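You operate a simulated robot arm through the tools that you are given. There is no shell and no other tool.

You are at the controls of a simulated robot arm. One attempt, no reset.

Task
Hang the yellow-head probe in the stirrer clamp, loosen the clamp knob, lower the clamp and tighten the knob.
Fine: clamp all the way down, so that the probe dips into the sample on the plate. Leave the samples and the other controls.

It is judged by the outcome, as a careful person would: the job done as asked, and still so three seconds after it is handed in. It fails if anything else is knocked over, pushed out of place, dropped, spilled or broken.

Robot
A 6-joint arm with a two-finger parallel gripper, fixed in place. Base frame: the origin is at the foot of the arm, x ahead of it, y to its left, z up; the work surface is at about z = 900. Lengths are in mm, angles in rad, forces in N, time in s.
With the tool pointing down near the work surface it reaches from about 360 to 760 mm from the base axis. Its first joint turns from -1.152 to 1.152 rad. Payload 2.45 kg.
The tool frame sits at the grasp point between the pads (the TCP): z along the fingers, y along the line on which they close. The tips reach 24 mm beyond it. Largest opening 68 mm; finger width 17, thickness 10; the body of the gripper, 40 by 70 mm, starts 41 mm behind the TCP.
Orientation is that of the tool frame in the base frame, as [roll, pitch, yaw] about the fixed x, y, z axes, in that order (R = Rz(yaw) Ry(pitch) Rx(roll)). With the fingers straight down and closing along the base's y, the tool's x points along the base's -x, its y along +y and its z along -z.

Tools
- The arm moves only by the tool servo_tool. Its arguments are lists of equal length, an entry for each row: "jaw": the finger opening in m, from 0 to 0.068; "linear": the shift along the base's x, y, z in m, a list of three; "angular": the turn, a rotation vector about the base's x, y, z in rad, a list of three. In form: {"jaw": [jaw, ...], "linear": [[dx, dy, dz], ...], "angular": [[ax, ay, az], ...]}. A call has 1 to 20 rows; each row is the pose to reach, as a shift and turn from the pose commanded when the call began. Rows are played at 5 a second. More than 50 mm and 0.15 rad between two rows, or a gripper value outside its range, and nothing of the call is played. Where a pose cannot be reached the arm comes as near as it can. A force on the tool above 40 N (or 10 N above the force at the start of the call, whichever is more), or a blocked arm, ends the call early, and 0.2 s more pass. The fingers move at their own pace (about 108 mm/s each) and stop on an object; they squeeze with about 40 N. The grip force told is the motor's: it shows also when the fingers shut on nothing. Time passes only in rows, and 0.2 s behind the last, so rows that repeat a pose let the fingers close. The reply holds the time, the measured pose of the TCP, the force on the tool along the base axes, the opening and the grip force, in the units named above and with some noise, with the torque about the TCP (base axes, N m) and any sound that the robot's microphone picked up.
- Cameras (640 x 400 px; columns grow to the right, rows downward): "scene" is fixed at [174.3, 424.8, 1493.7]; the picture's right is [-0.53, -0.85, 0.00], its down [-0.21, 0.13, -0.97] and it looks along [0.82, -0.51, -0.25] (base axes); focal length 214 px, centre (320, 200). "wrist" rides on the gripper at [84, 11, -75] in the tool frame; the picture's right is [-0.13, 0.99, 0.00], its down [-0.60, -0.08, -0.79] and it looks along [-0.79, -0.10, 0.61] (tool axes); focal length 251 px, centre (320, 200). There is no depth. A picture from a camera that has moved, and an enlarged one, comes with that camera's place and axes in the base frame and with its lens. The place of the scene camera against the robot may be out by one fixed shift of up to 18 mm in any direction.
- snapshot(camera): a new picture of that camera. The clock stands still meanwhile.
- inspect(camera, box): a new picture of the part [left, top, right, bottom] of that camera's present view, enlarged. The clock stands still meanwhile.
- finish_job(): hands the job in; it is judged then, once.

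Nothing tells you positions but the pictures and the camera data. Unless the task says otherwise, let go and move clear before handing in.

The tools are called after "Emit:" by a JSON object that holds its "fn" and its "kwargs". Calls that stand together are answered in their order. servo_tool: Moves the arm, as the interface text tells. Its arguments: {"type":"object","properties":{"jaw":{"type":"array","items":{"type":"number"}},"linear":{"type":"array","items":{"type":"array","items":{"type":"number"}}},"angular":{"type":"array","items":{"type":"array","items":{"type":"number"}}}},"required":["jaw","linear","angular"]} The other tools are called the same way: snapshot (camera) takes a picture; inspect (camera, box) takes an enlarged picture of a part of a camera's view; finish_job () hands the job in.

At the start:

```text
clock: 0.0
position: [442.4, -31.1, 1444.9]
ee_rot: [-3.141, 0.003, -3.141]
wrist_force: [-0.1, -0.2, 0.1]
torque: [0.04, -0.02, -0.02]
grip_width: 68.1
gripper_force: 0.0
```

scene: 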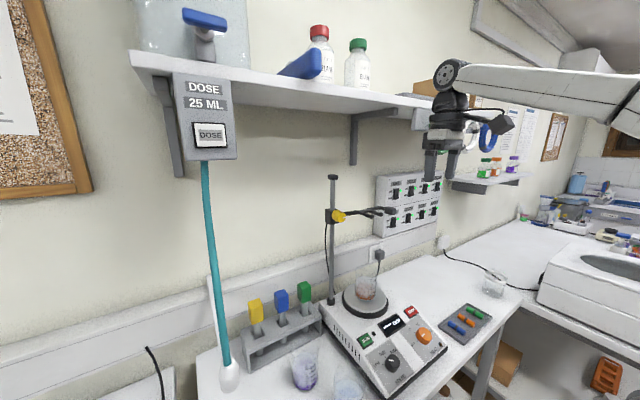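
wrist: 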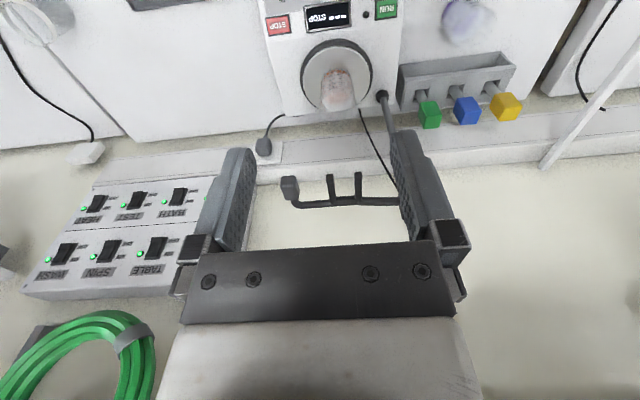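

I see a bench with a stirrer hotplate, a rod with a clamp (yellow knob), and a rack holding yellow, blue and green probes. I'll look closer before moving.

Emit:
{"fn": "inspect", "kwargs": {"camera": "scene", "box": [280, 160, 440, 260]}}

Emit:
{"fn": "inspect", "kwargs": {"camera": "scene", "box": [220, 270, 380, 370]}}

Emit:
{"fn": "inspect", "kwargs": {"camera": "wrist", "box": [240, 0, 560, 200]}}

Emit:
{"fn": "inspect", "kwargs": {"camera": "scene", "box": [320, 260, 480, 360]}}

```text
4.00 times, centred on (360, 210) of scene
camera zoom: at [174.3, 424.8, 1493.7], right [-0.53, -0.85, 0.0], down [-0.21, 0.13, -0.97], along [0.82, -0.51, -0.25], focal length 858 px, centre (160, 160)
```

zoom: 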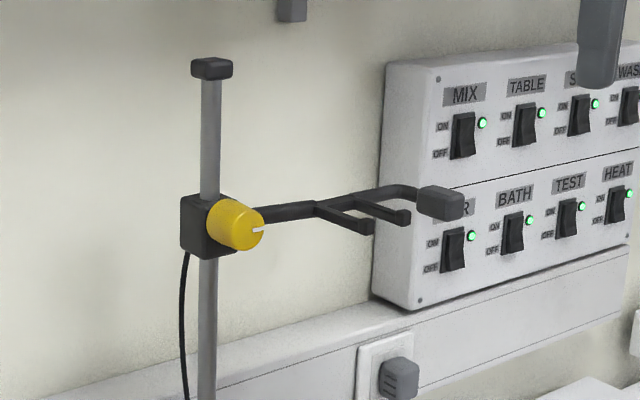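

```text
4.00 times, centred on (300, 320) of scene
camera zoom: at [174.3, 424.8, 1493.7], right [-0.53, -0.85, 0.0], down [-0.21, 0.13, -0.97], along [0.82, -0.51, -0.25], focal length 858 px, centre (400, -280)
```

zoom: 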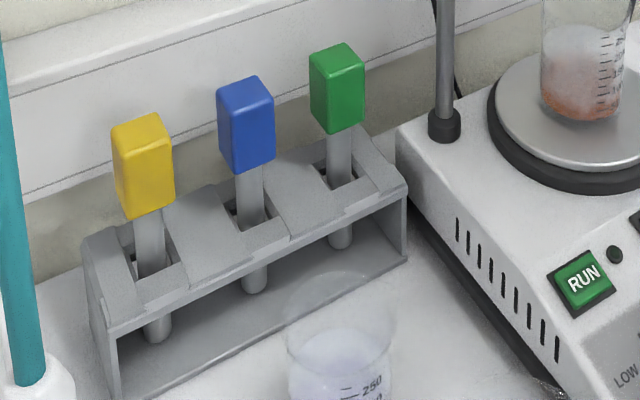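

```text
2.00 times, centred on (400, 100) of wrist
camera zoom: at [359.4, -18.3, 1518.9], right [0.13, 0.99, 0.0], down [0.6, -0.08, 0.8], along [0.79, -0.1, -0.61], focal length 503 px, centre (160, 400)
```

zoom: 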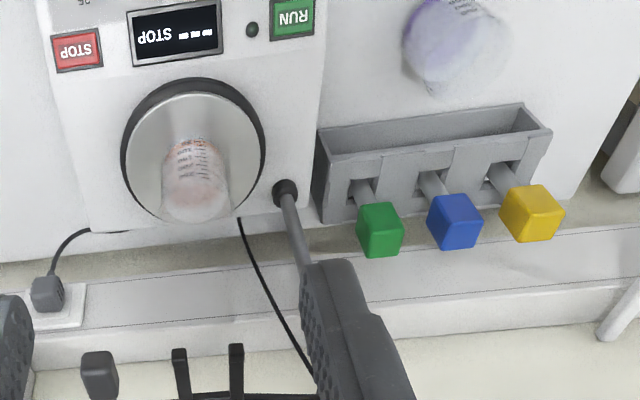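

```text
4.00 times, centred on (400, 310) of scene
camera zoom: at [174.3, 424.8, 1493.7], right [-0.53, -0.85, 0.0], down [-0.21, 0.13, -0.97], along [0.82, -0.51, -0.25], focal length 858 px, centre (0, -240)
```

zoom: 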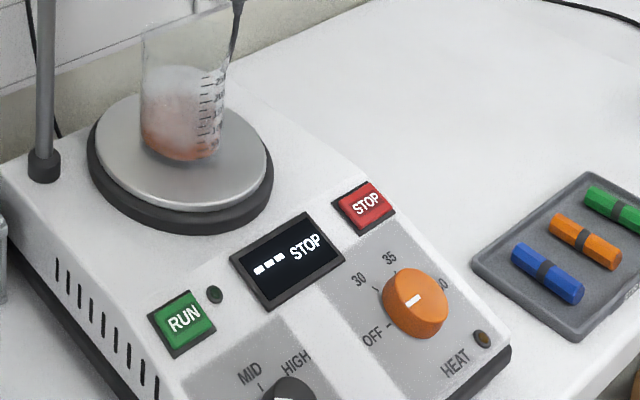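

The wrist view is partly blocked by the fingers. I'll shift the arm sideways and down, away from everything, to triangulate the rack and clamp.

Emit:
{"fn": "servo_tool", "kwargs": {"jaw": [0.068, 0.068, 0.068, 0.068, 0.068, 0.068, 0.068], "linear": [[0, -0.03, -0.01], [0, -0.07, -0.02], [-0.01, -0.11, -0.03], [-0.02, -0.15, -0.04], [-0.03, -0.19, -0.04], [-0.04, -0.2, -0.04], [-0.04, -0.2, -0.04]], "angular": [[0, 0, 0], [0, 0, 0], [0, 0, 0], [0, 0, 0], [0, 0, 0], [0, 0, 0], [0, 0, 0]]}}

Emit:
{"fn": "snapshot", "kwargs": {"camera": "wrist"}}

Emit:
{"fn": "inspect", "kwargs": {"camera": "wrist", "box": [400, 40, 640, 190]}}

```text
clock: 1.6
position: [402.1, -231.9, 1404.7]
ee_rot: [3.141, 0.003, 3.14]
wrist_force: [-0.9, 0.5, -0.3]
torque: [0.0, -0.02, 0.02]
grip_width: 68.0
gripper_force: 0.0
```

```text
taken
camera wrist: at [319.6, -220.9, 1478.3], right [0.13, 0.99, 0.0], down [0.6, -0.08, 0.8], along [0.79, -0.1, -0.61], focal length 251 px, centre (320, 200)
```

wrist: 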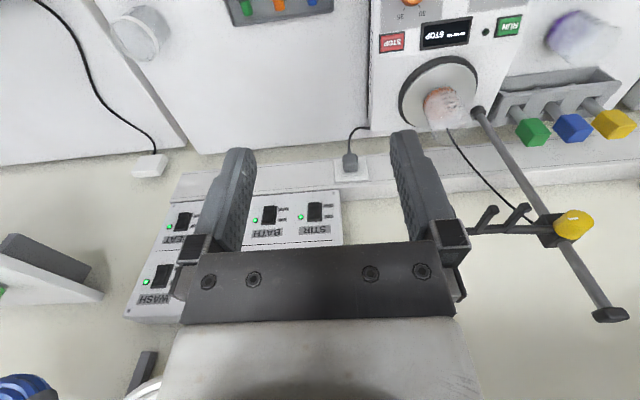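

```text
2.67 times, centred on (520, 115) of wrist
camera zoom: at [319.6, -220.9, 1478.3], right [0.13, 0.99, 0.0], down [0.6, -0.08, 0.8], along [0.79, -0.1, -0.61], focal length 670 px, centre (-213, 427)
```

zoom: 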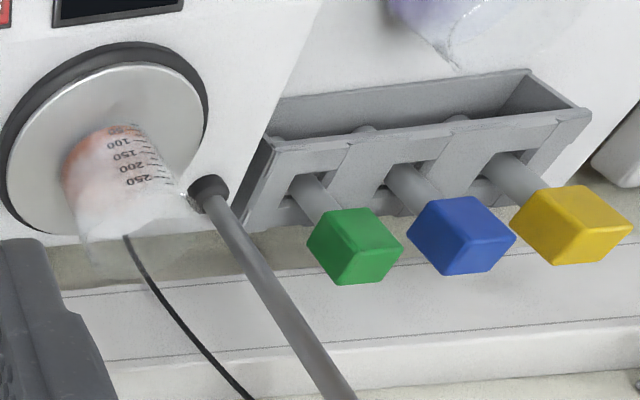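

I can now see the rod, the knob and the two-prong fork. I'll go to the other side for a second viewpoint.

Emit:
{"fn": "servo_tool", "kwargs": {"jaw": [0.068, 0.068, 0.068, 0.068, 0.068, 0.068, 0.068, 0.068, 0.068, 0.068, 0.068, 0.068], "linear": [[0, 0.02, 0], [0, 0.06, 0], [0, 0.1, 0], [0, 0.14, 0], [0, 0.18, 0], [0, 0.22, 0], [0, 0.26, 0], [0, 0.3, 0], [0, 0.34, 0], [0, 0.38, 0], [0, 0.4, 0], [0, 0.4, 0]], "angular": [[0, 0, 0], [0, 0, 0], [0, 0, 0], [0, 0, 0], [0, 0, 0], [0, 0, 0], [0, 0, 0], [0, 0, 0], [0, 0, 0], [0, 0, 0], [0, 0, 0], [0, 0, 0]]}}

Emit:
{"fn": "snapshot", "kwargs": {"camera": "wrist"}}

Emit:
{"fn": "inspect", "kwargs": {"camera": "wrist", "box": [240, 0, 480, 150]}}

Emit:
{"fn": "snapshot", "kwargs": {"camera": "scene"}}

```text
clock: 4.2
position: [402.3, 170.4, 1405.1]
ee_rot: [-3.141, 0.003, -3.141]
wrist_force: [-0.1, 0.2, 0.1]
torque: [0.02, 0.01, -0.03]
grip_width: 68.0
gripper_force: 0.1
```

```text
taken
camera wrist: at [319.2, 182.6, 1479.8], right [0.13, 0.99, 0.0], down [0.6, -0.08, 0.8], along [0.79, -0.1, -0.61], focal length 251 px, centre (320, 200)
```

wrist: 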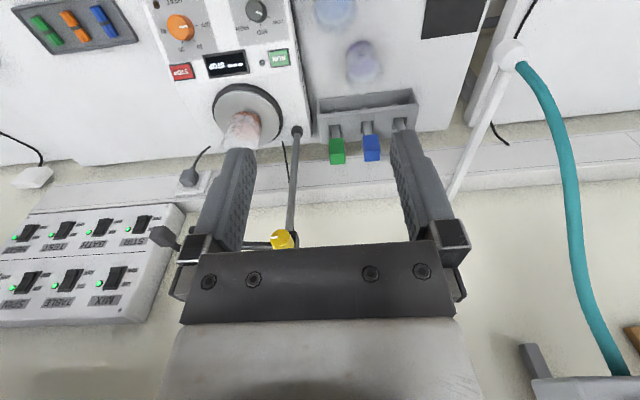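

```text
2.67 times, centred on (360, 75) of wrist
camera zoom: at [319.2, 182.6, 1479.8], right [0.13, 0.99, 0.0], down [0.6, -0.08, 0.8], along [0.79, -0.1, -0.61], focal length 670 px, centre (213, 533)
```

zoom: 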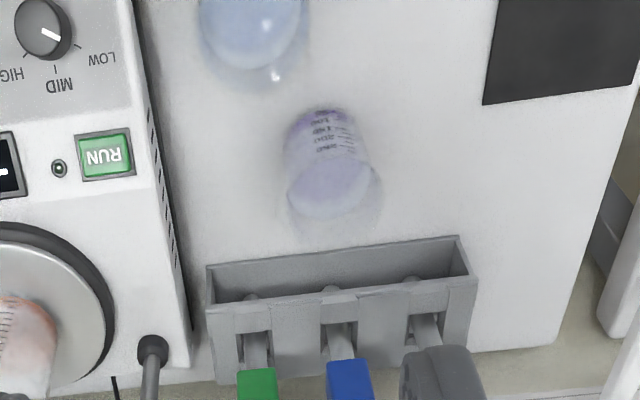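

```text
taken
```

scene: 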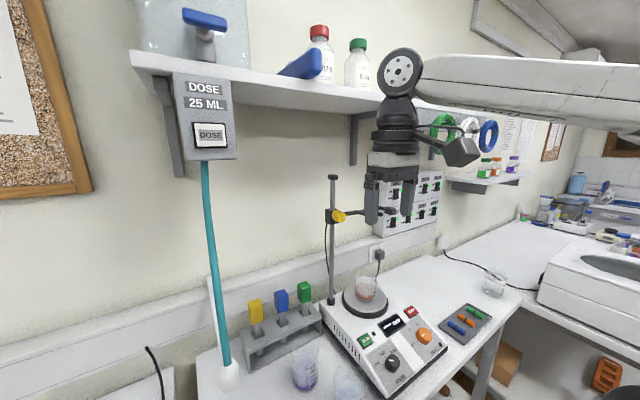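

Triangulating: rod foot about (675, 81, 998), knob about (648, 79, 1297), fork prongs around x 607–665, y -40 to 0, plate centre about (617, -19). Next I go closer to the rack to measure the yellow probe.

Emit:
{"fn": "servo_tool", "kwargs": {"jaw": [0.068, 0.068, 0.068, 0.068, 0.068, 0.068, 0.068], "linear": [[0.02, 0.02, -0.02], [0.04, 0.045, -0.045], [0.06, 0.07, -0.07], [0.08, 0.095, -0.095], [0.1, 0.11, -0.12], [0.108, 0.12, -0.145], [0.108, 0.12, -0.145]], "angular": [[0, 0, 0], [0, 0, 0], [0, 0, 0], [0, 0, 0], [0, 0, 0], [0, 0, 0], [0, 0, 0]]}}

Emit:
{"fn": "snapshot", "kwargs": {"camera": "wrist"}}

Emit:
{"fn": "inspect", "kwargs": {"camera": "wrist", "box": [240, 80, 400, 180]}}

Emit:
{"fn": "snapshot", "kwargs": {"camera": "scene"}}

```text
clock: 5.8
position: [510.2, 292.5, 1259.0]
ee_rot: [3.14, 0.004, 3.141]
wrist_force: [0.1, -0.2, -0.4]
torque: [-0.02, 0.01, -0.01]
grip_width: 68.1
gripper_force: 0.1
```

```text
taken
camera wrist: at [427.3, 304.0, 1333.8], right [0.13, 0.99, 0.0], down [0.6, -0.08, 0.8], along [0.79, -0.1, -0.61], focal length 251 px, centre (320, 200)
```

wrist: 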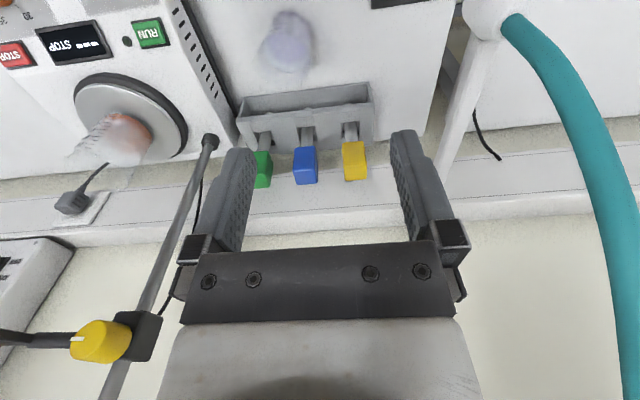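

```text
4.00 times, centred on (320, 130) of wrist
camera zoom: at [427.3, 304.0, 1333.8], right [0.13, 0.99, 0.0], down [0.6, -0.08, 0.8], along [0.79, -0.1, -0.61], focal length 1006 px, centre (320, 480)
```

zoom: 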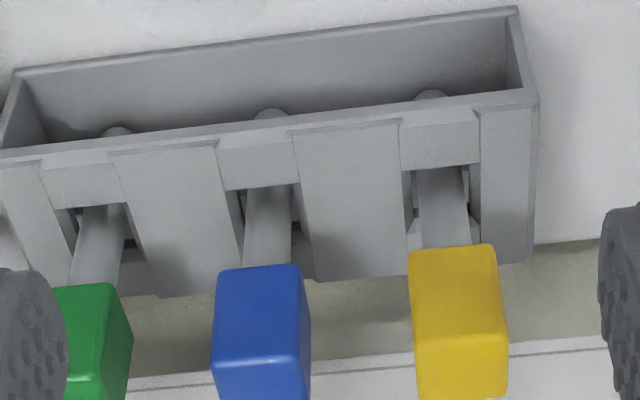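

```text
taken
```

scene: 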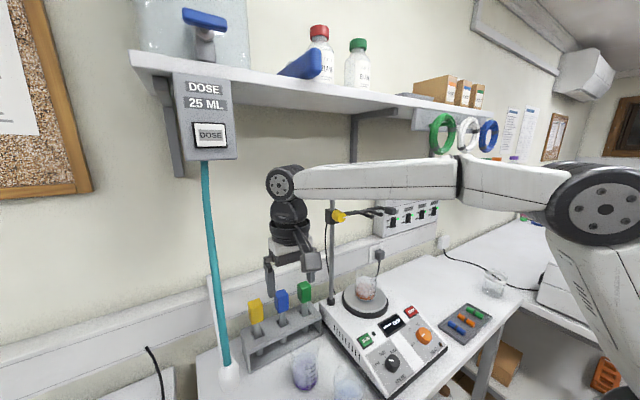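

The yellow head centre triangulates to about (702, 322, 1048), roughly 34 mm wide and 50 mm tall, standing in the rack. I now look at the fork from above to measure it before picking anything up.

Emit:
{"fn": "servo_tool", "kwargs": {"jaw": [0.068, 0.068, 0.068, 0.068, 0.068, 0.068, 0.068, 0.068, 0.068, 0.068], "linear": [[0, -0.02, 0.035], [0, -0.05, 0.075], [0, -0.085, 0.105], [0, -0.125, 0.125], [0.01, -0.165, 0.135], [0.02, -0.205, 0.135], [0.03, -0.245, 0.135], [0.04, -0.285, 0.135], [0.044, -0.3, 0.135], [0.044, -0.3, 0.135]], "angular": [[0, 0, 0], [0, 0, 0], [0, 0, 0], [0, 0, 0], [0, 0, 0], [0, 0, 0], [0, 0, 0], [0, 0, 0], [0, 0, 0], [0, 0, 0]]}}

Emit:
{"fn": "snapshot", "kwargs": {"camera": "wrist"}}

Emit:
{"fn": "inspect", "kwargs": {"camera": "wrist", "box": [240, 80, 400, 180]}}

Emit:
{"fn": "snapshot", "kwargs": {"camera": "scene"}}

```text
clock: 8.0
position: [555.4, -14.3, 1395.7]
ee_rot: [-3.141, 0.005, -3.14]
wrist_force: [-0.3, 0.6, 0.6]
torque: [0.02, 0.0, 0.01]
grip_width: 68.1
gripper_force: 0.2
```

```text
taken
camera wrist: at [472.3, 0.3, 1471.1], right [0.13, 0.99, 0.0], down [0.6, -0.08, 0.8], along [0.79, -0.1, -0.61], focal length 251 px, centre (320, 200)
```

wrist: 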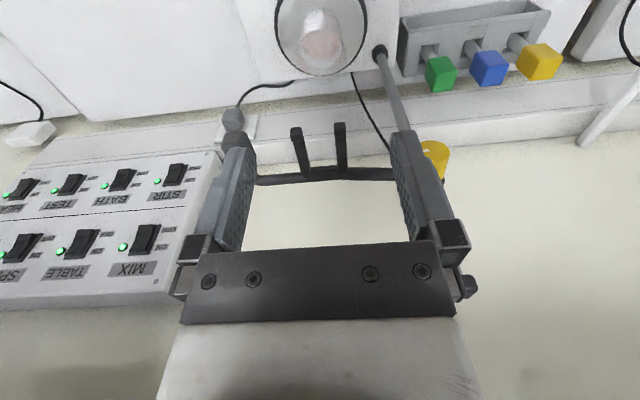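

```text
4.00 times, centred on (320, 130) of wrist
camera zoom: at [472.3, 0.3, 1471.1], right [0.13, 0.99, 0.0], down [0.6, -0.08, 0.8], along [0.79, -0.1, -0.61], focal length 1006 px, centre (320, 480)
```

zoom: 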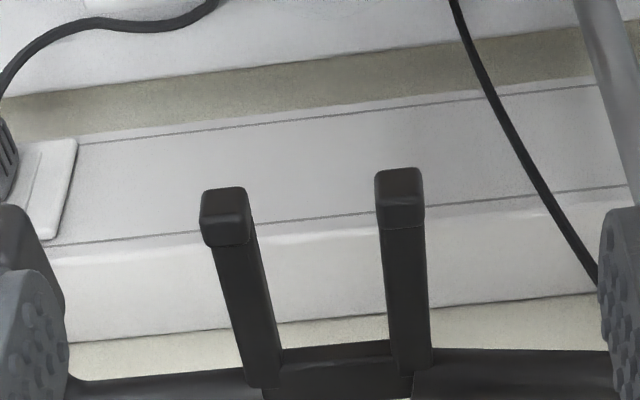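

```text
taken
```

scene: 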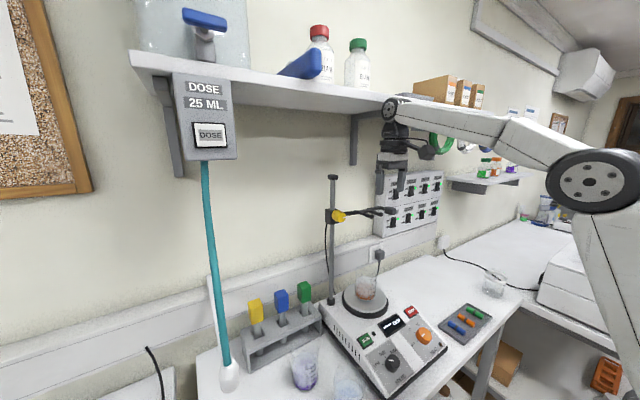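

The fork is measured: prong tips (with raised lips) at x≈597, prongs at y≈-37.5 and -1.6, top about z 1290, slot running to x≈647, so the head should hang centred near (627, -19.6). The probe is near the reach limit, so I'll tilt the fingers about 30° outward and move in front of the yellow head.

Emit:
{"fn": "servo_tool", "kwargs": {"jaw": [0.068, 0.068, 0.068, 0.068, 0.068, 0.068, 0.068, 0.068, 0.068], "linear": [[-0.01, 0.04, -0.01], [-0.015, 0.085, -0.02], [-0.015, 0.13, -0.03], [-0.015, 0.175, -0.05], [-0.01, 0.215, -0.08], [0, 0.255, -0.11], [0.01, 0.295, -0.14], [0.025, 0.33, -0.17], [0.025, 0.33, -0.17]], "angular": [[0, -0.1, 0], [0, -0.2, 0], [0, -0.3, 0], [0, -0.4, 0], [0, -0.5, 0], [0, -0.5236, 0], [0, -0.5236, 0], [0, -0.5236, 0], [0, -0.5236, 0]]}}

Emit:
{"fn": "snapshot", "kwargs": {"camera": "wrist"}}

Emit:
{"fn": "snapshot", "kwargs": {"camera": "scene"}}

```text
refused: row 5 steps farther than a row can; nothing moved
```

```text
taken
camera wrist: at [472.3, 0.3, 1471.1], right [0.13, 0.99, 0.0], down [0.6, -0.08, 0.8], along [0.79, -0.1, -0.61], focal length 251 px, centre (320, 200)
```

wrist: 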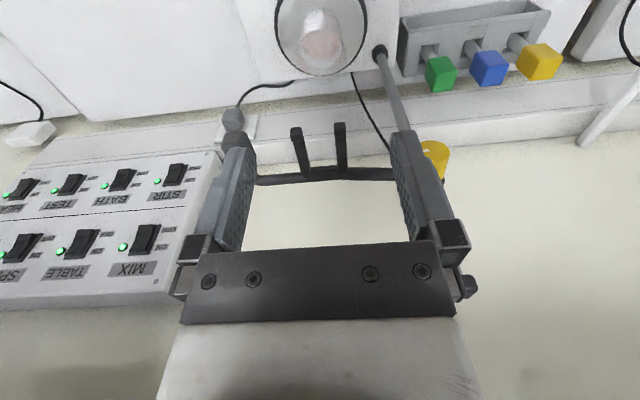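

```text
taken
```

scene: 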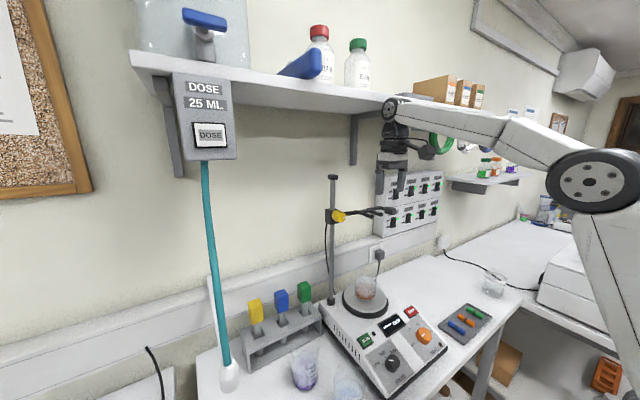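

A step in that call was slightly over the limit, so nothing moved. I'll repeat it with smaller steps.

Emit:
{"fn": "servo_tool", "kwargs": {"jaw": [0.068, 0.068, 0.068, 0.068, 0.068, 0.068, 0.068, 0.068, 0.068, 0.068, 0.068], "linear": [[-0.01, 0.035, -0.005], [-0.015, 0.075, -0.015], [-0.015, 0.115, -0.025], [-0.015, 0.155, -0.04], [-0.01, 0.19, -0.06], [-0.005, 0.225, -0.085], [0.0, 0.26, -0.11], [0.01, 0.29, -0.14], [0.02, 0.32, -0.165], [0.025, 0.33, -0.17], [0.025, 0.33, -0.17]], "angular": [[0, -0.08, 0], [0, -0.16, 0], [0, -0.24, 0], [0, -0.32, 0], [0, -0.4, 0], [0, -0.48, 0], [0, -0.5236, 0], [0, -0.5236, 0], [0, -0.5236, 0], [0, -0.5236, 0], [0, -0.5236, 0]]}}

Emit:
{"fn": "snapshot", "kwargs": {"camera": "wrist"}}

Emit:
{"fn": "snapshot", "kwargs": {"camera": "scene"}}

```text
clock: 10.4
position: [581.3, 321.0, 1225.8]
ee_rot: [3.139, 0.526, -3.141]
wrist_force: [0.1, -0.7, 0.2]
torque: [-0.02, -0.02, -0.03]
grip_width: 67.8
gripper_force: 0.0
```

```text
taken
camera wrist: at [471.4, 332.4, 1248.3], right [0.11, 0.99, 0.07], down [0.12, -0.08, 0.99], along [0.99, -0.1, -0.13], focal length 251 px, centre (320, 200)
```

wrist: 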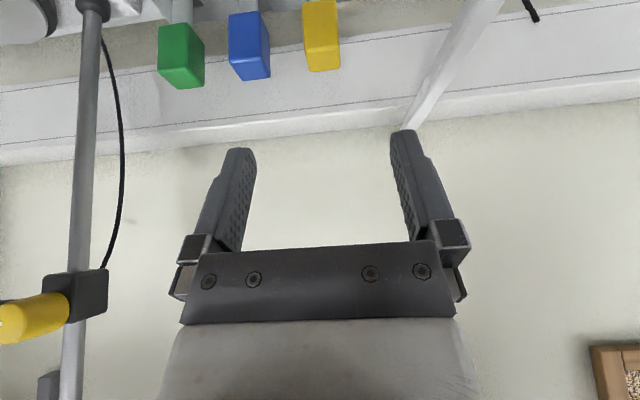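

```text
taken
```

scene: 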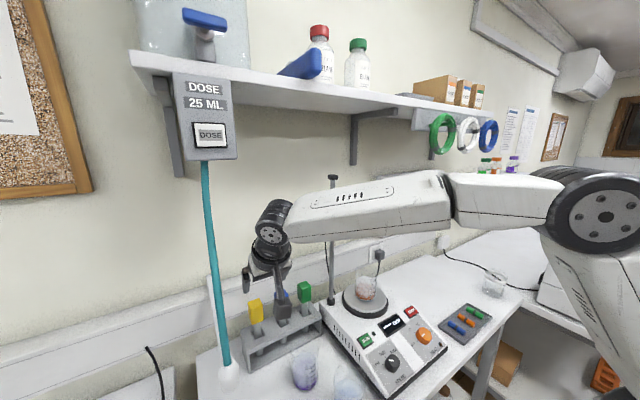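

The view agrees: the head spans x≈685–719, y≈303–336, top at z≈1074. I move in above it and check the alignment.

Emit:
{"fn": "servo_tool", "kwargs": {"jaw": [0.068, 0.068, 0.068, 0.068, 0.068, 0.068], "linear": [[0.025, 0, -0.025], [0.055, 0, -0.055], [0.085, 0, -0.085], [0.105, 0, -0.105], [0.11, 0, -0.11], [0.11, 0, -0.11]], "angular": [[0, 0, 0], [0, 0, 0], [0, 0, 0], [0, 0, 0], [0, 0, 0], [0, 0, 0]]}}

Emit:
{"fn": "snapshot", "kwargs": {"camera": "wrist"}}

Emit:
{"fn": "snapshot", "kwargs": {"camera": "scene"}}

Emit:
{"fn": "inspect", "kwargs": {"camera": "scene", "box": [200, 240, 360, 340]}}

```text
clock: 11.8
position: [689.4, 320.1, 1113.2]
ee_rot: [3.139, 0.527, -3.142]
wrist_force: [-0.4, 0.1, -0.2]
torque: [-0.02, -0.01, 0.0]
grip_width: 68.0
gripper_force: 0.1
```

```text
taken
camera wrist: at [580.6, 332.2, 1135.8], right [0.11, 0.99, 0.07], down [0.12, -0.08, 0.99], along [0.99, -0.1, -0.13], focal length 251 px, centre (320, 200)
```

wrist: 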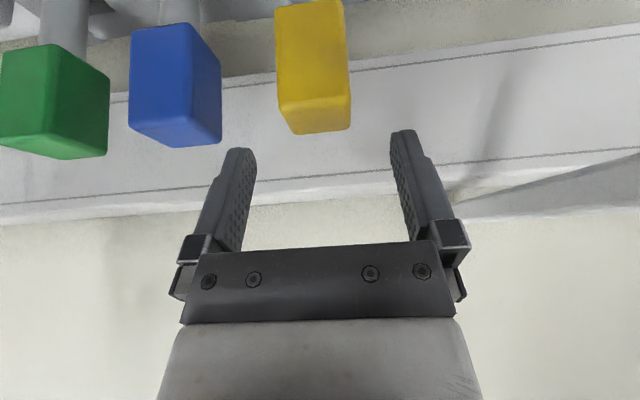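

```text
taken
```

scene: 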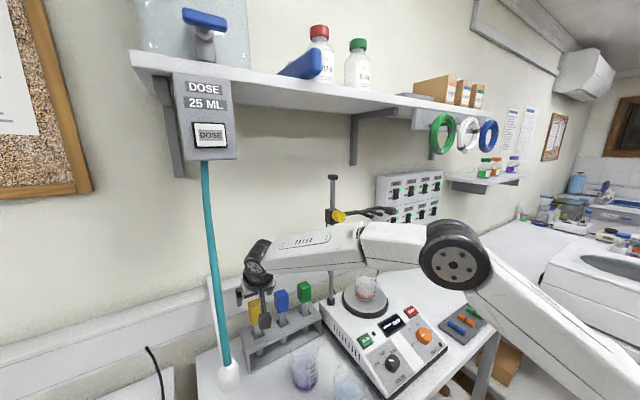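

```text
4.00 times, centred on (280, 290) of scene
camera zoom: at [174.3, 424.8, 1493.7], right [-0.53, -0.85, 0.0], down [-0.21, 0.13, -0.97], along [0.82, -0.51, -0.25], focal length 858 px, centre (480, -160)
```

zoom: 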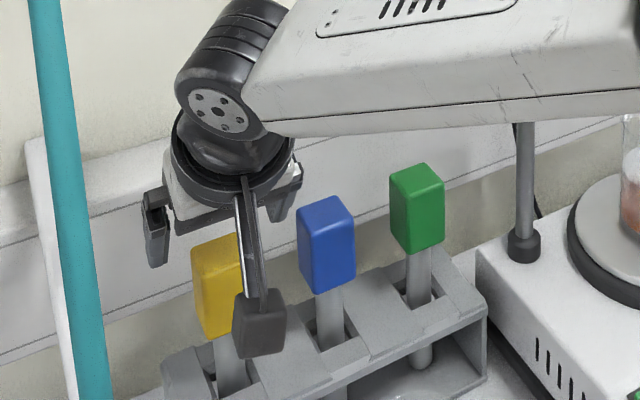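

The head centre is at about (702, 321), top ≈1077, and the fingers straddle it. I descend to z≈1062 and grip.

Emit:
{"fn": "servo_tool", "kwargs": {"jaw": [0.068, 0.068, 0.068, 0.068, 0.068], "linear": [[0.0126, 0.0015, -0.01], [0.0126, 0.0015, -0.025], [0.0126, 0.0015, -0.04], [0.0126, 0.0015, -0.053], [0.0126, 0.0015, -0.053]], "angular": [[0, 0, 0], [0, 0, 0], [0, 0, 0], [0, 0, 0], [0, 0, 0]]}}

Emit:
{"fn": "snapshot", "kwargs": {"camera": "wrist"}}

Emit:
{"fn": "inspect", "kwargs": {"camera": "scene", "box": [200, 240, 360, 340]}}

```text
clock: 13.0
position: [703.0, 320.9, 1061.3]
ee_rot: [-3.141, 0.526, -3.141]
wrist_force: [-0.2, -0.2, 0.0]
torque: [-0.01, 0.0, -0.01]
grip_width: 68.0
gripper_force: 0.0
```

```text
taken
camera wrist: at [593.9, 332.9, 1083.0], right [0.11, 0.99, 0.07], down [0.12, -0.08, 0.99], along [0.99, -0.1, -0.13], focal length 251 px, centre (320, 200)
```

wrist: 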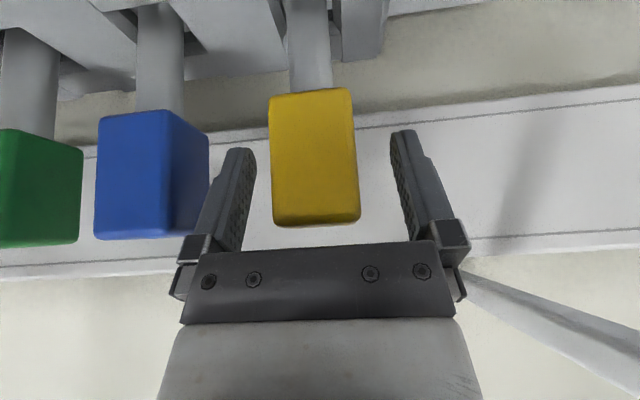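

```text
4.00 times, centred on (280, 290) of scene
camera zoom: at [174.3, 424.8, 1493.7], right [-0.53, -0.85, 0.0], down [-0.21, 0.13, -0.97], along [0.82, -0.51, -0.25], focal length 858 px, centre (480, -160)
```

zoom: 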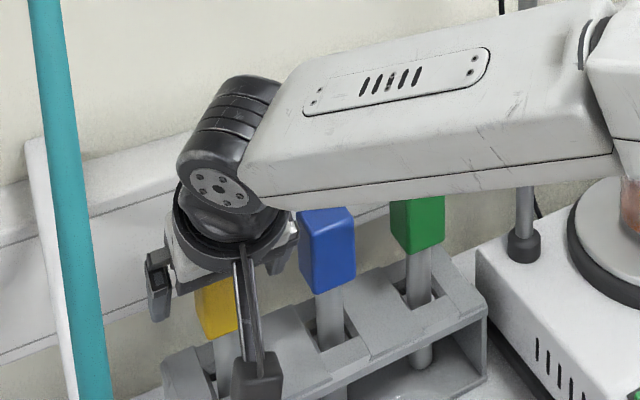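

The head sits centred between the fingers. I close on it and wait for the grip.

Emit:
{"fn": "servo_tool", "kwargs": {"jaw": [0.045, 0.028, 0.028, 0.028, 0.028], "linear": [[0, 0.001, 0], [0, 0.001, 0], [0, 0.001, 0], [0, 0.001, 0], [0, 0.001, 0]], "angular": [[0, 0, 0], [0, 0, 0], [0, 0, 0], [0, 0, 0], [0, 0, 0]]}}

Emit:
{"fn": "snapshot", "kwargs": {"camera": "wrist"}}

```text
clock: 14.2
position: [702.7, 322.0, 1060.4]
ee_rot: [-3.14, 0.528, 3.141]
wrist_force: [0.4, 0.6, 0.1]
torque: [-0.08, 0.0, -0.02]
grip_width: 33.6
gripper_force: 39.9
```

```text
taken
camera wrist: at [593.6, 334.1, 1083.3], right [0.11, 0.99, 0.07], down [0.12, -0.08, 0.99], along [0.99, -0.1, -0.13], focal length 251 px, centre (320, 200)
```

wrist: 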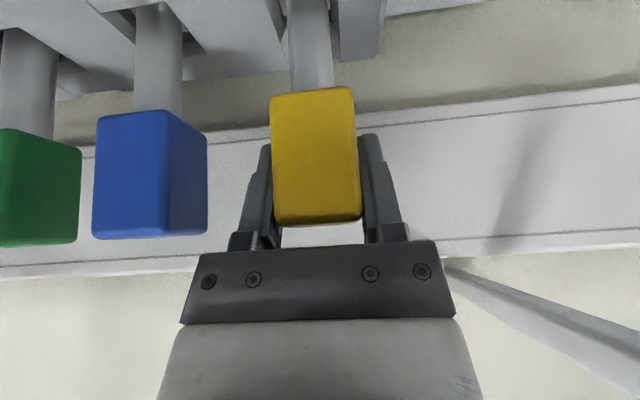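

Gripped at 33.6 mm. I lift straight up to clear the stem from the rack.

Emit:
{"fn": "servo_tool", "kwargs": {"jaw": [0.028, 0.028, 0.028, 0.028, 0.028, 0.028, 0.028, 0.028, 0.028], "linear": [[0, 0, 0.01], [0, 0, 0.03], [0, 0, 0.055], [0, 0, 0.08], [0, 0, 0.105], [0, 0, 0.13], [0, 0, 0.15], [0, 0, 0.16], [0, 0, 0.16]], "angular": [[0, 0, 0], [0, 0, 0], [0, 0, 0], [0, 0, 0], [0, 0, 0], [0, 0, 0], [0, 0, 0], [0, 0, 0], [0, 0, 0]]}}

Emit:
{"fn": "snapshot", "kwargs": {"camera": "wrist"}}

Emit:
{"fn": "snapshot", "kwargs": {"camera": "scene"}}

Emit:
{"fn": "inspect", "kwargs": {"camera": "scene", "box": [200, 200, 360, 300]}}

```text
clock: 16.2
position: [703.1, 322.4, 1221.0]
ee_rot: [3.142, 0.526, -3.14]
wrist_force: [0.2, 0.4, -0.4]
torque: [-0.02, -0.01, 0.02]
grip_width: 33.3
gripper_force: 39.9
```

```text
taken
camera wrist: at [593.6, 334.6, 1243.2], right [0.11, 0.99, 0.07], down [0.12, -0.08, 0.99], along [0.99, -0.1, -0.13], focal length 251 px, centre (320, 200)
```

wrist: 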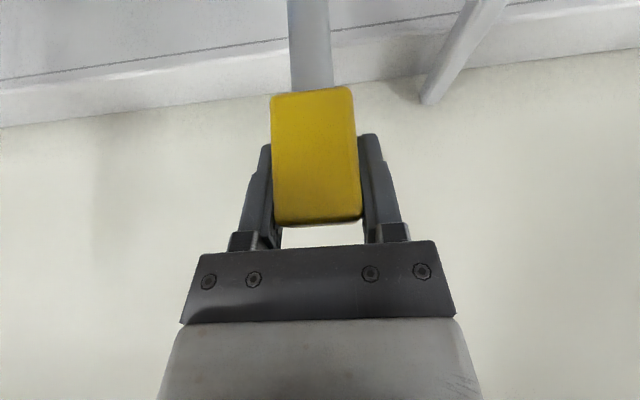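

```text
taken
```

scene: 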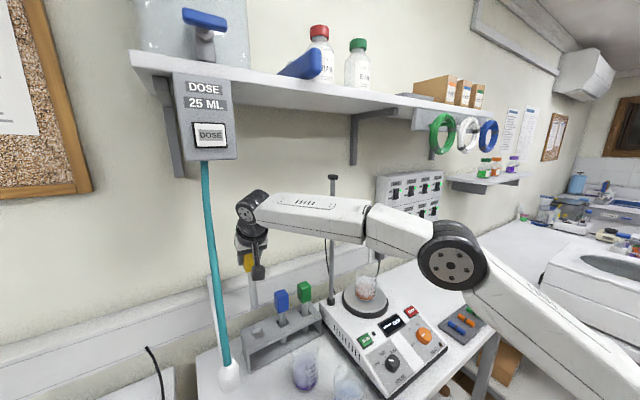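

```text
4.00 times, centred on (280, 250) of scene
camera zoom: at [174.3, 424.8, 1493.7], right [-0.53, -0.85, 0.0], down [-0.21, 0.13, -0.97], along [0.82, -0.51, -0.25], focal length 858 px, centre (480, 0)
```

zoom: 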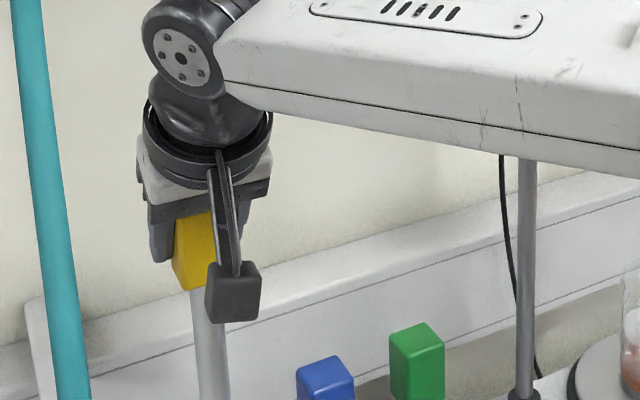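

The probe is out of the rack and hanging straight. I back off in x, raise it, and carry it across in front of the fork.

Emit:
{"fn": "servo_tool", "kwargs": {"jaw": [0.028, 0.028, 0.028, 0.028, 0.028, 0.028, 0.028, 0.028, 0.028, 0.028, 0.028, 0.028, 0.028, 0.028, 0.028, 0.028, 0.028, 0.028], "linear": [[-0.02, 0, 0.01], [-0.05, 0, 0.025], [-0.085, 0, 0.045], [-0.12, 0, 0.065], [-0.15, -0.005, 0.085], [-0.165, -0.025, 0.105], [-0.17, -0.06, 0.12], [-0.17, -0.095, 0.13], [-0.17, -0.13, 0.133], [-0.17, -0.165, 0.133], [-0.17, -0.2, 0.133], [-0.17, -0.235, 0.133], [-0.17, -0.27, 0.133], [-0.17, -0.305, 0.133], [-0.17, -0.33, 0.133], [-0.17, -0.341, 0.133], [-0.17, -0.341, 0.133], [-0.17, -0.341, 0.133]], "angular": [[0, 0, 0], [0, 0, 0], [0, 0, 0], [0, 0, 0], [0, 0, 0], [0, 0, 0], [0, 0, 0], [0, 0, 0], [0, 0, 0], [0, 0, 0], [0, 0, 0], [0, 0, 0], [0, 0, 0], [0, 0, 0], [0, 0, 0], [0, 0, 0], [0, 0, 0], [0, 0, 0]]}}

Emit:
{"fn": "snapshot", "kwargs": {"camera": "wrist"}}

Emit:
{"fn": "snapshot", "kwargs": {"camera": "scene"}}

Emit:
{"fn": "inspect", "kwargs": {"camera": "scene", "box": [300, 170, 460, 270]}}

```text
clock: 20.0
position: [532.2, -20.3, 1354.7]
ee_rot: [-3.141, 0.527, 3.141]
wrist_force: [-0.2, -0.8, -0.5]
torque: [0.0, 0.0, 0.01]
grip_width: 33.4
gripper_force: 40.0
```

```text
taken
camera wrist: at [423.3, -8.3, 1377.3], right [0.11, 0.99, 0.07], down [0.12, -0.08, 0.99], along [0.99, -0.1, -0.13], focal length 251 px, centre (320, 200)
```

wrist: 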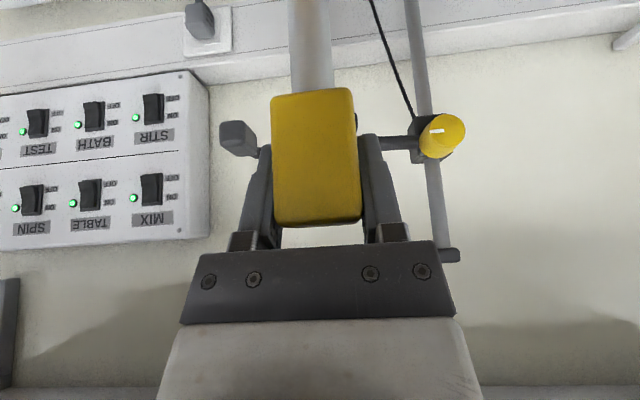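

```text
taken
```

scene: 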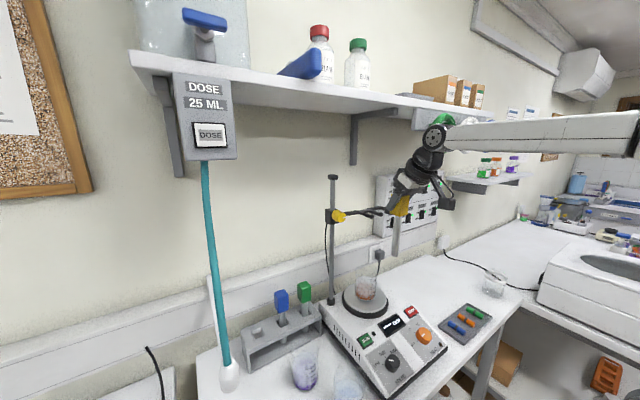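

```text
4.00 times, centred on (380, 220) of scene
camera zoom: at [174.3, 424.8, 1493.7], right [-0.53, -0.85, 0.0], down [-0.21, 0.13, -0.97], along [0.82, -0.51, -0.25], focal length 858 px, centre (80, 120)
```

zoom: 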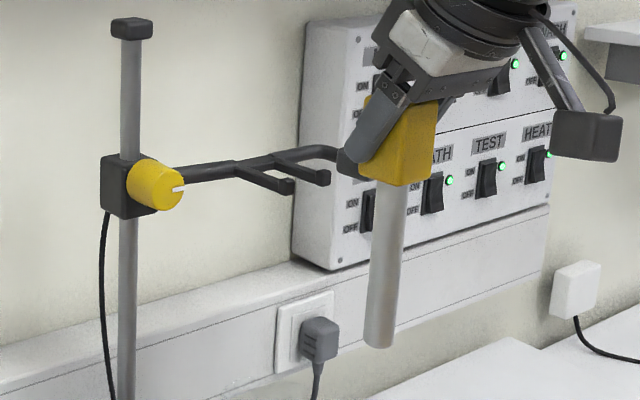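

The probe hangs in front of the fork. I inspect more closely to check relative alignment before inserting.

Emit:
{"fn": "inspect", "kwargs": {"camera": "scene", "box": [340, 190, 420, 240]}}

Emit:
{"fn": "servo_tool", "kwargs": {"jaw": [0.028, 0.028, 0.028, 0.028], "linear": [[0, 0.03, 0], [0, 0.06, 0], [0, 0.07, 0], [0, 0.07, 0]], "angular": [[0, 0, 0], [0, 0, 0], [0, 0, 0], [0, 0, 0]]}}

Emit:
{"fn": "snapshot", "kwargs": {"camera": "wrist"}}

Emit:
{"fn": "inspect", "kwargs": {"camera": "wrist", "box": [180, 80, 340, 180]}}

Emit:
{"fn": "inspect", "kwargs": {"camera": "scene", "box": [340, 190, 420, 240]}}

```text
8.00 times, centred on (380, 215) of scene
camera zoom: at [174.3, 424.8, 1493.7], right [-0.53, -0.85, 0.0], down [-0.21, 0.13, -0.97], along [0.82, -0.51, -0.25], focal length 1716 px, centre (-160, 80)
```

zoom: 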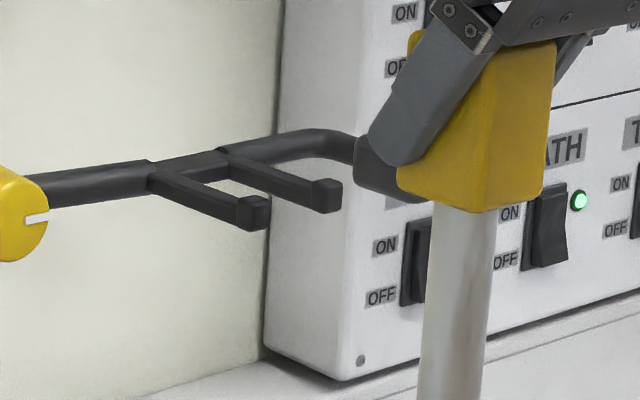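

```text
clock: 21.0
position: [532.6, 51.2, 1355.4]
ee_rot: [-3.139, 0.526, -3.14]
wrist_force: [-0.6, 0.1, -1.1]
torque: [0.06, -0.02, -0.03]
grip_width: 33.4
gripper_force: 39.8
```

```text
taken
camera wrist: at [423.0, 63.5, 1377.8], right [0.11, 0.99, 0.07], down [0.12, -0.08, 0.99], along [0.99, -0.1, -0.13], focal length 251 px, centre (320, 200)
```

wrist: 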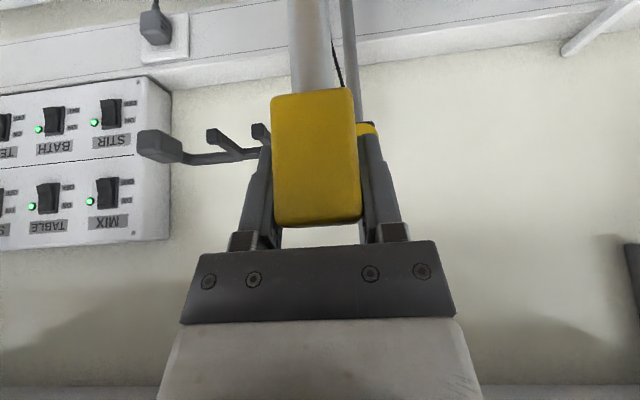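

```text
4.00 times, centred on (260, 130) of wrist
camera zoom: at [423.0, 63.5, 1377.8], right [0.11, 0.99, 0.07], down [0.12, -0.08, 0.99], along [0.99, -0.1, -0.13], focal length 1006 px, centre (560, 480)
```

zoom: 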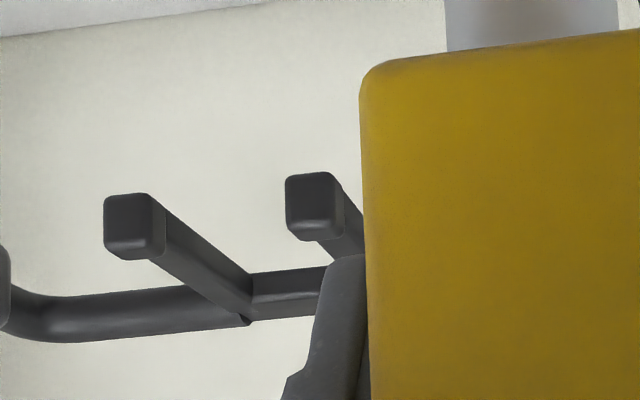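

```text
8.00 times, centred on (380, 215) of scene
camera zoom: at [174.3, 424.8, 1493.7], right [-0.53, -0.85, 0.0], down [-0.21, 0.13, -0.97], along [0.82, -0.51, -0.25], focal length 1716 px, centre (-160, 80)
```

zoom: 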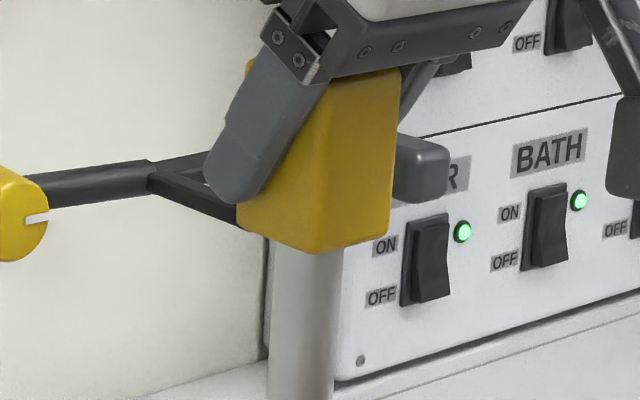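

Fork centre is y≈-19.4, tips at x≈599, lip top ≈1303, so the slot centre is x≈627. I move back in line and forward over the slot with the head still above the lips.

Emit:
{"fn": "servo_tool", "kwargs": {"jaw": [0.028, 0.028, 0.028, 0.028, 0.028, 0.028, 0.028, 0.028, 0.028, 0.028], "linear": [[0, -0.025, 0], [0, -0.055, 0], [0, -0.0698, 0], [0, -0.0698, 0], [0.02, -0.0698, 0], [0.04, -0.0698, 0], [0.06, -0.0698, 0], [0.08, -0.0698, 0], [0.095, -0.0698, 0], [0.095, -0.0698, 0]], "angular": [[0, 0, 0], [0, 0, 0], [0, 0, 0], [0, 0, 0], [0, 0, 0], [0, 0, 0], [0, 0, 0], [0, 0, 0], [0, 0, 0], [0, 0, 0]]}}

Emit:
{"fn": "snapshot", "kwargs": {"camera": "wrist"}}

Emit:
{"fn": "snapshot", "kwargs": {"camera": "scene"}}

Emit:
{"fn": "inspect", "kwargs": {"camera": "scene", "box": [330, 185, 410, 235]}}

Emit:
{"fn": "inspect", "kwargs": {"camera": "wrist", "box": [220, 40, 420, 165]}}

```text
clock: 23.2
position: [627.5, -19.8, 1353.4]
ee_rot: [-3.14, 0.528, -3.141]
wrist_force: [0.3, 0.0, -1.1]
torque: [-0.02, -0.03, -0.01]
grip_width: 33.2
gripper_force: 39.7
```

```text
taken
camera wrist: at [518.2, -6.9, 1376.1], right [0.11, 0.99, 0.07], down [0.12, -0.08, 0.99], along [0.99, -0.1, -0.13], focal length 251 px, centre (320, 200)
```

wrist: 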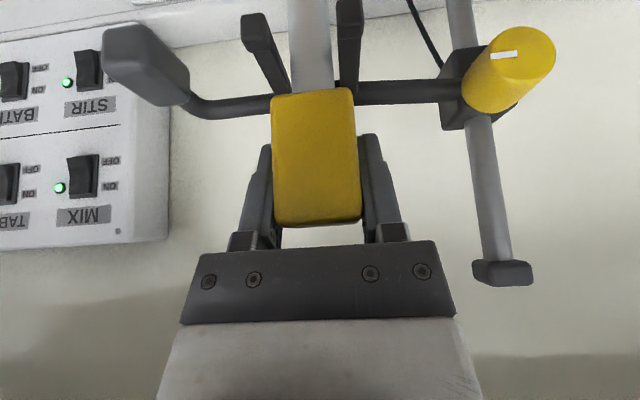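

```text
taken
```

scene: 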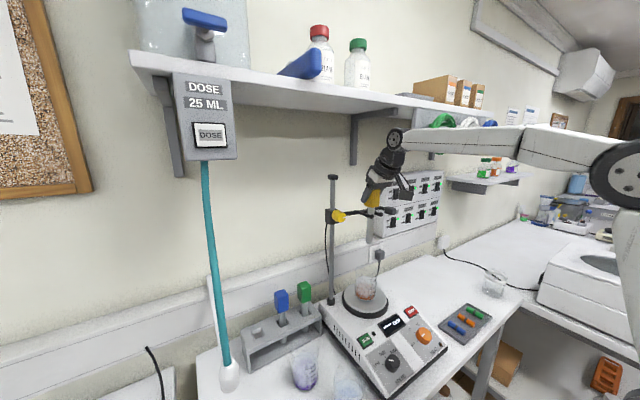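

```text
8.00 times, centred on (370, 210) of scene
camera zoom: at [174.3, 424.8, 1493.7], right [-0.53, -0.85, 0.0], down [-0.21, 0.13, -0.97], along [0.82, -0.51, -0.25], focal length 1716 px, centre (-80, 120)
```

zoom: 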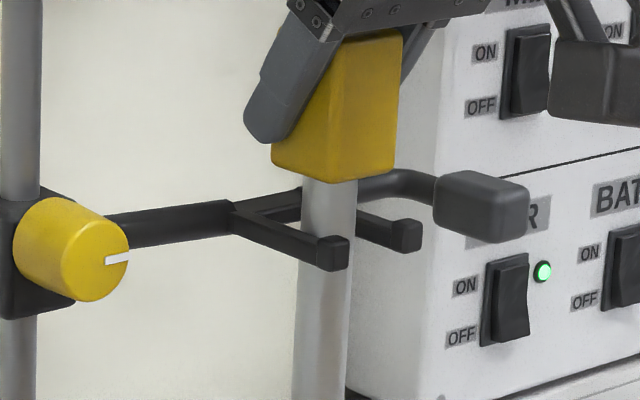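

```text
3.20 times, centred on (320, 102) of wrist
camera zoom: at [518.2, -6.9, 1376.1], right [0.11, 0.99, 0.07], down [0.12, -0.08, 0.99], along [0.99, -0.1, -0.13], focal length 805 px, centre (320, 512)
```

zoom: 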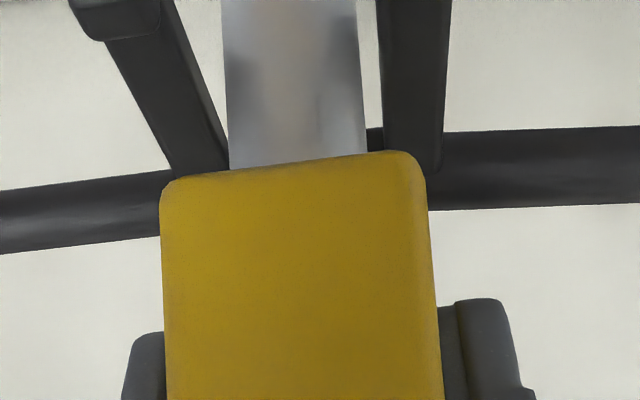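

The stem is cleanly between the prongs. I lower part way, keeping above the lips, and check the x position against the lips in close-up.

Emit:
{"fn": "servo_tool", "kwargs": {"jaw": [0.028, 0.028, 0.028], "linear": [[0.003, 0, -0.006], [0.003, 0, -0.012], [0.003, 0, -0.012]], "angular": [[0, 0, 0], [0, 0, 0], [0, 0, 0]]}}

Emit:
{"fn": "inspect", "kwargs": {"camera": "scene", "box": [350, 195, 390, 220]}}

Emit:
{"fn": "inspect", "kwargs": {"camera": "wrist", "box": [220, 0, 420, 125]}}

```text
clock: 24.0
position: [630.4, -18.9, 1341.2]
ee_rot: [-3.14, 0.528, -3.14]
wrist_force: [-0.7, -0.8, 0.2]
torque: [0.0, 0.01, -0.02]
grip_width: 33.4
gripper_force: 39.8
```

```text
16.00 times, centred on (370, 208) of scene
camera zoom: at [174.3, 424.8, 1493.7], right [-0.53, -0.85, 0.0], down [-0.21, 0.13, -0.97], along [0.82, -0.51, -0.25], focal length 3432 px, centre (-480, 80)
```

zoom: 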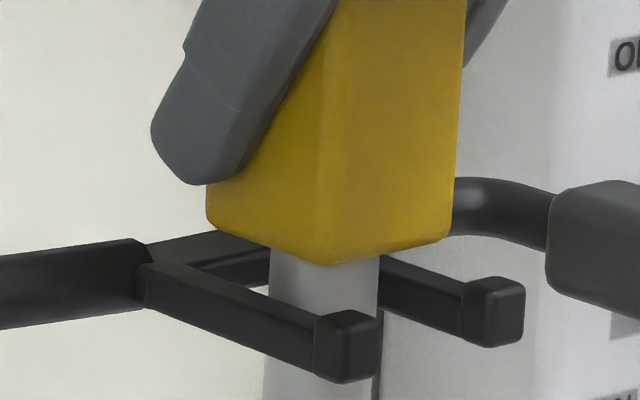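

```text
3.20 times, centred on (320, 62) of wrist
camera zoom: at [520.9, -6.5, 1364.6], right [0.11, 0.99, 0.07], down [0.12, -0.08, 0.99], along [0.99, -0.1, -0.13], focal length 805 px, centre (320, 640)
```

zoom: 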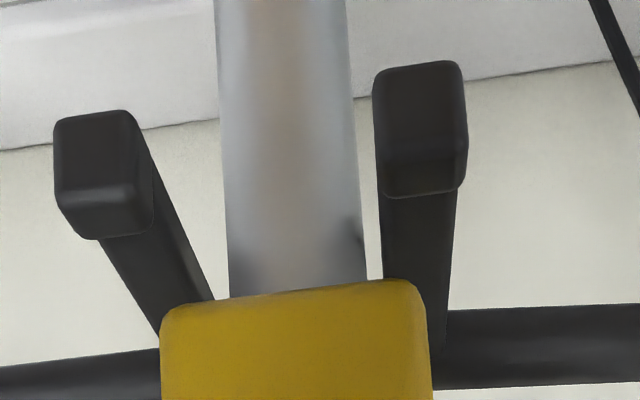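

Close-up shows about 3 mm clearance to the lips and more behind, y centred. I shift 2 mm further in and lower gently toward the prongs, watching force.

Emit:
{"fn": "servo_tool", "kwargs": {"jaw": [0.028, 0.028, 0.028, 0.028], "linear": [[0.002, 0, -0.004], [0.002, 0, -0.008], [0.002, 0, -0.01], [0.002, 0, -0.01]], "angular": [[0, 0, 0], [0, 0, 0], [0, 0, 0], [0, 0, 0]]}}

Emit:
{"fn": "inspect", "kwargs": {"camera": "scene", "box": [350, 195, 390, 220]}}

Emit:
{"fn": "inspect", "kwargs": {"camera": "wrist", "box": [220, 0, 420, 125]}}

```text
clock: 25.0
position: [632.3, -19.1, 1332.1]
ee_rot: [-3.141, 0.528, -3.141]
wrist_force: [0.6, -0.1, 2.0]
torque: [0.04, 0.0, 0.01]
grip_width: 33.9
gripper_force: 39.6
```

```text
16.00 times, centred on (370, 208) of scene
camera zoom: at [174.3, 424.8, 1493.7], right [-0.53, -0.85, 0.0], down [-0.21, 0.13, -0.97], along [0.82, -0.51, -0.25], focal length 3432 px, centre (-480, 80)
```

zoom: 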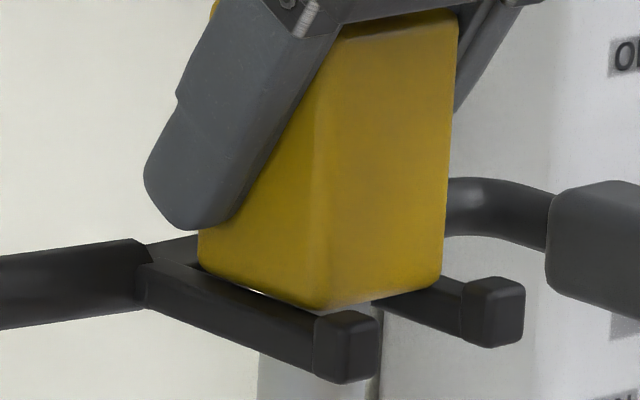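

```text
3.20 times, centred on (320, 62) of wrist
camera zoom: at [522.9, -7.0, 1355.1], right [0.11, 0.99, 0.07], down [0.12, -0.08, 0.99], along [0.99, -0.1, -0.13], focal length 805 px, centre (320, 640)
```

zoom: 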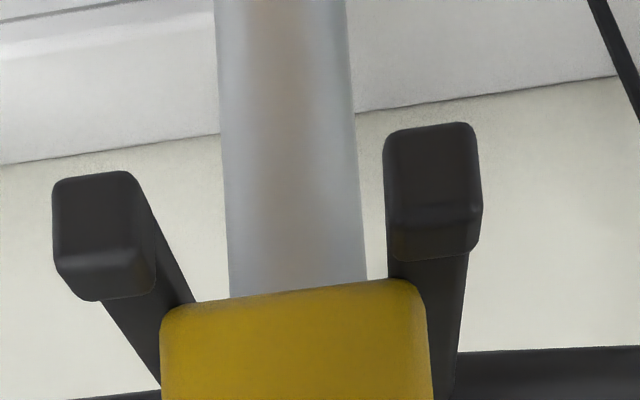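

Nearly seated: the head is behind the lips with a slim gap of light under it. I lower another 1–2 mm until the force rises.

Emit:
{"fn": "servo_tool", "kwargs": {"jaw": [0.028, 0.028, 0.028], "linear": [[0, 0, -0.001], [0, 0, -0.0015], [0, 0, -0.0015]], "angular": [[0, 0, 0], [0, 0, 0], [0, 0, 0]]}}

Emit:
{"fn": "inspect", "kwargs": {"camera": "scene", "box": [350, 195, 390, 220]}}

```text
clock: 25.8
position: [631.8, -19.8, 1332.1]
ee_rot: [3.141, 0.533, 3.142]
wrist_force: [2.5, -1.9, 17.2]
torque: [-0.03, 0.27, 0.03]
grip_width: 33.4
gripper_force: 40.2
```

```text
16.00 times, centred on (370, 208) of scene
camera zoom: at [174.0, 424.8, 1493.8], right [-0.53, -0.85, 0.0], down [-0.21, 0.13, -0.97], along [0.82, -0.51, -0.25], focal length 3432 px, centre (-480, 80)
```

zoom: 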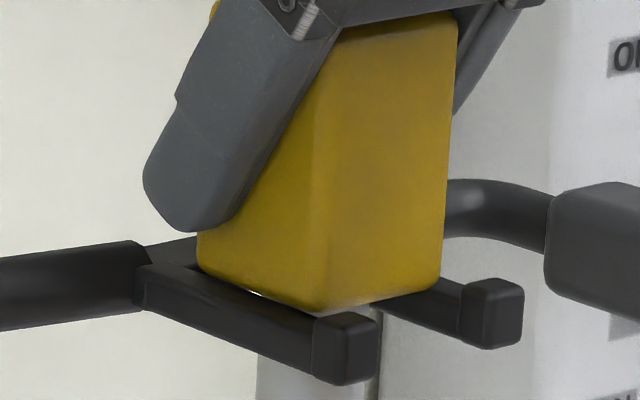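

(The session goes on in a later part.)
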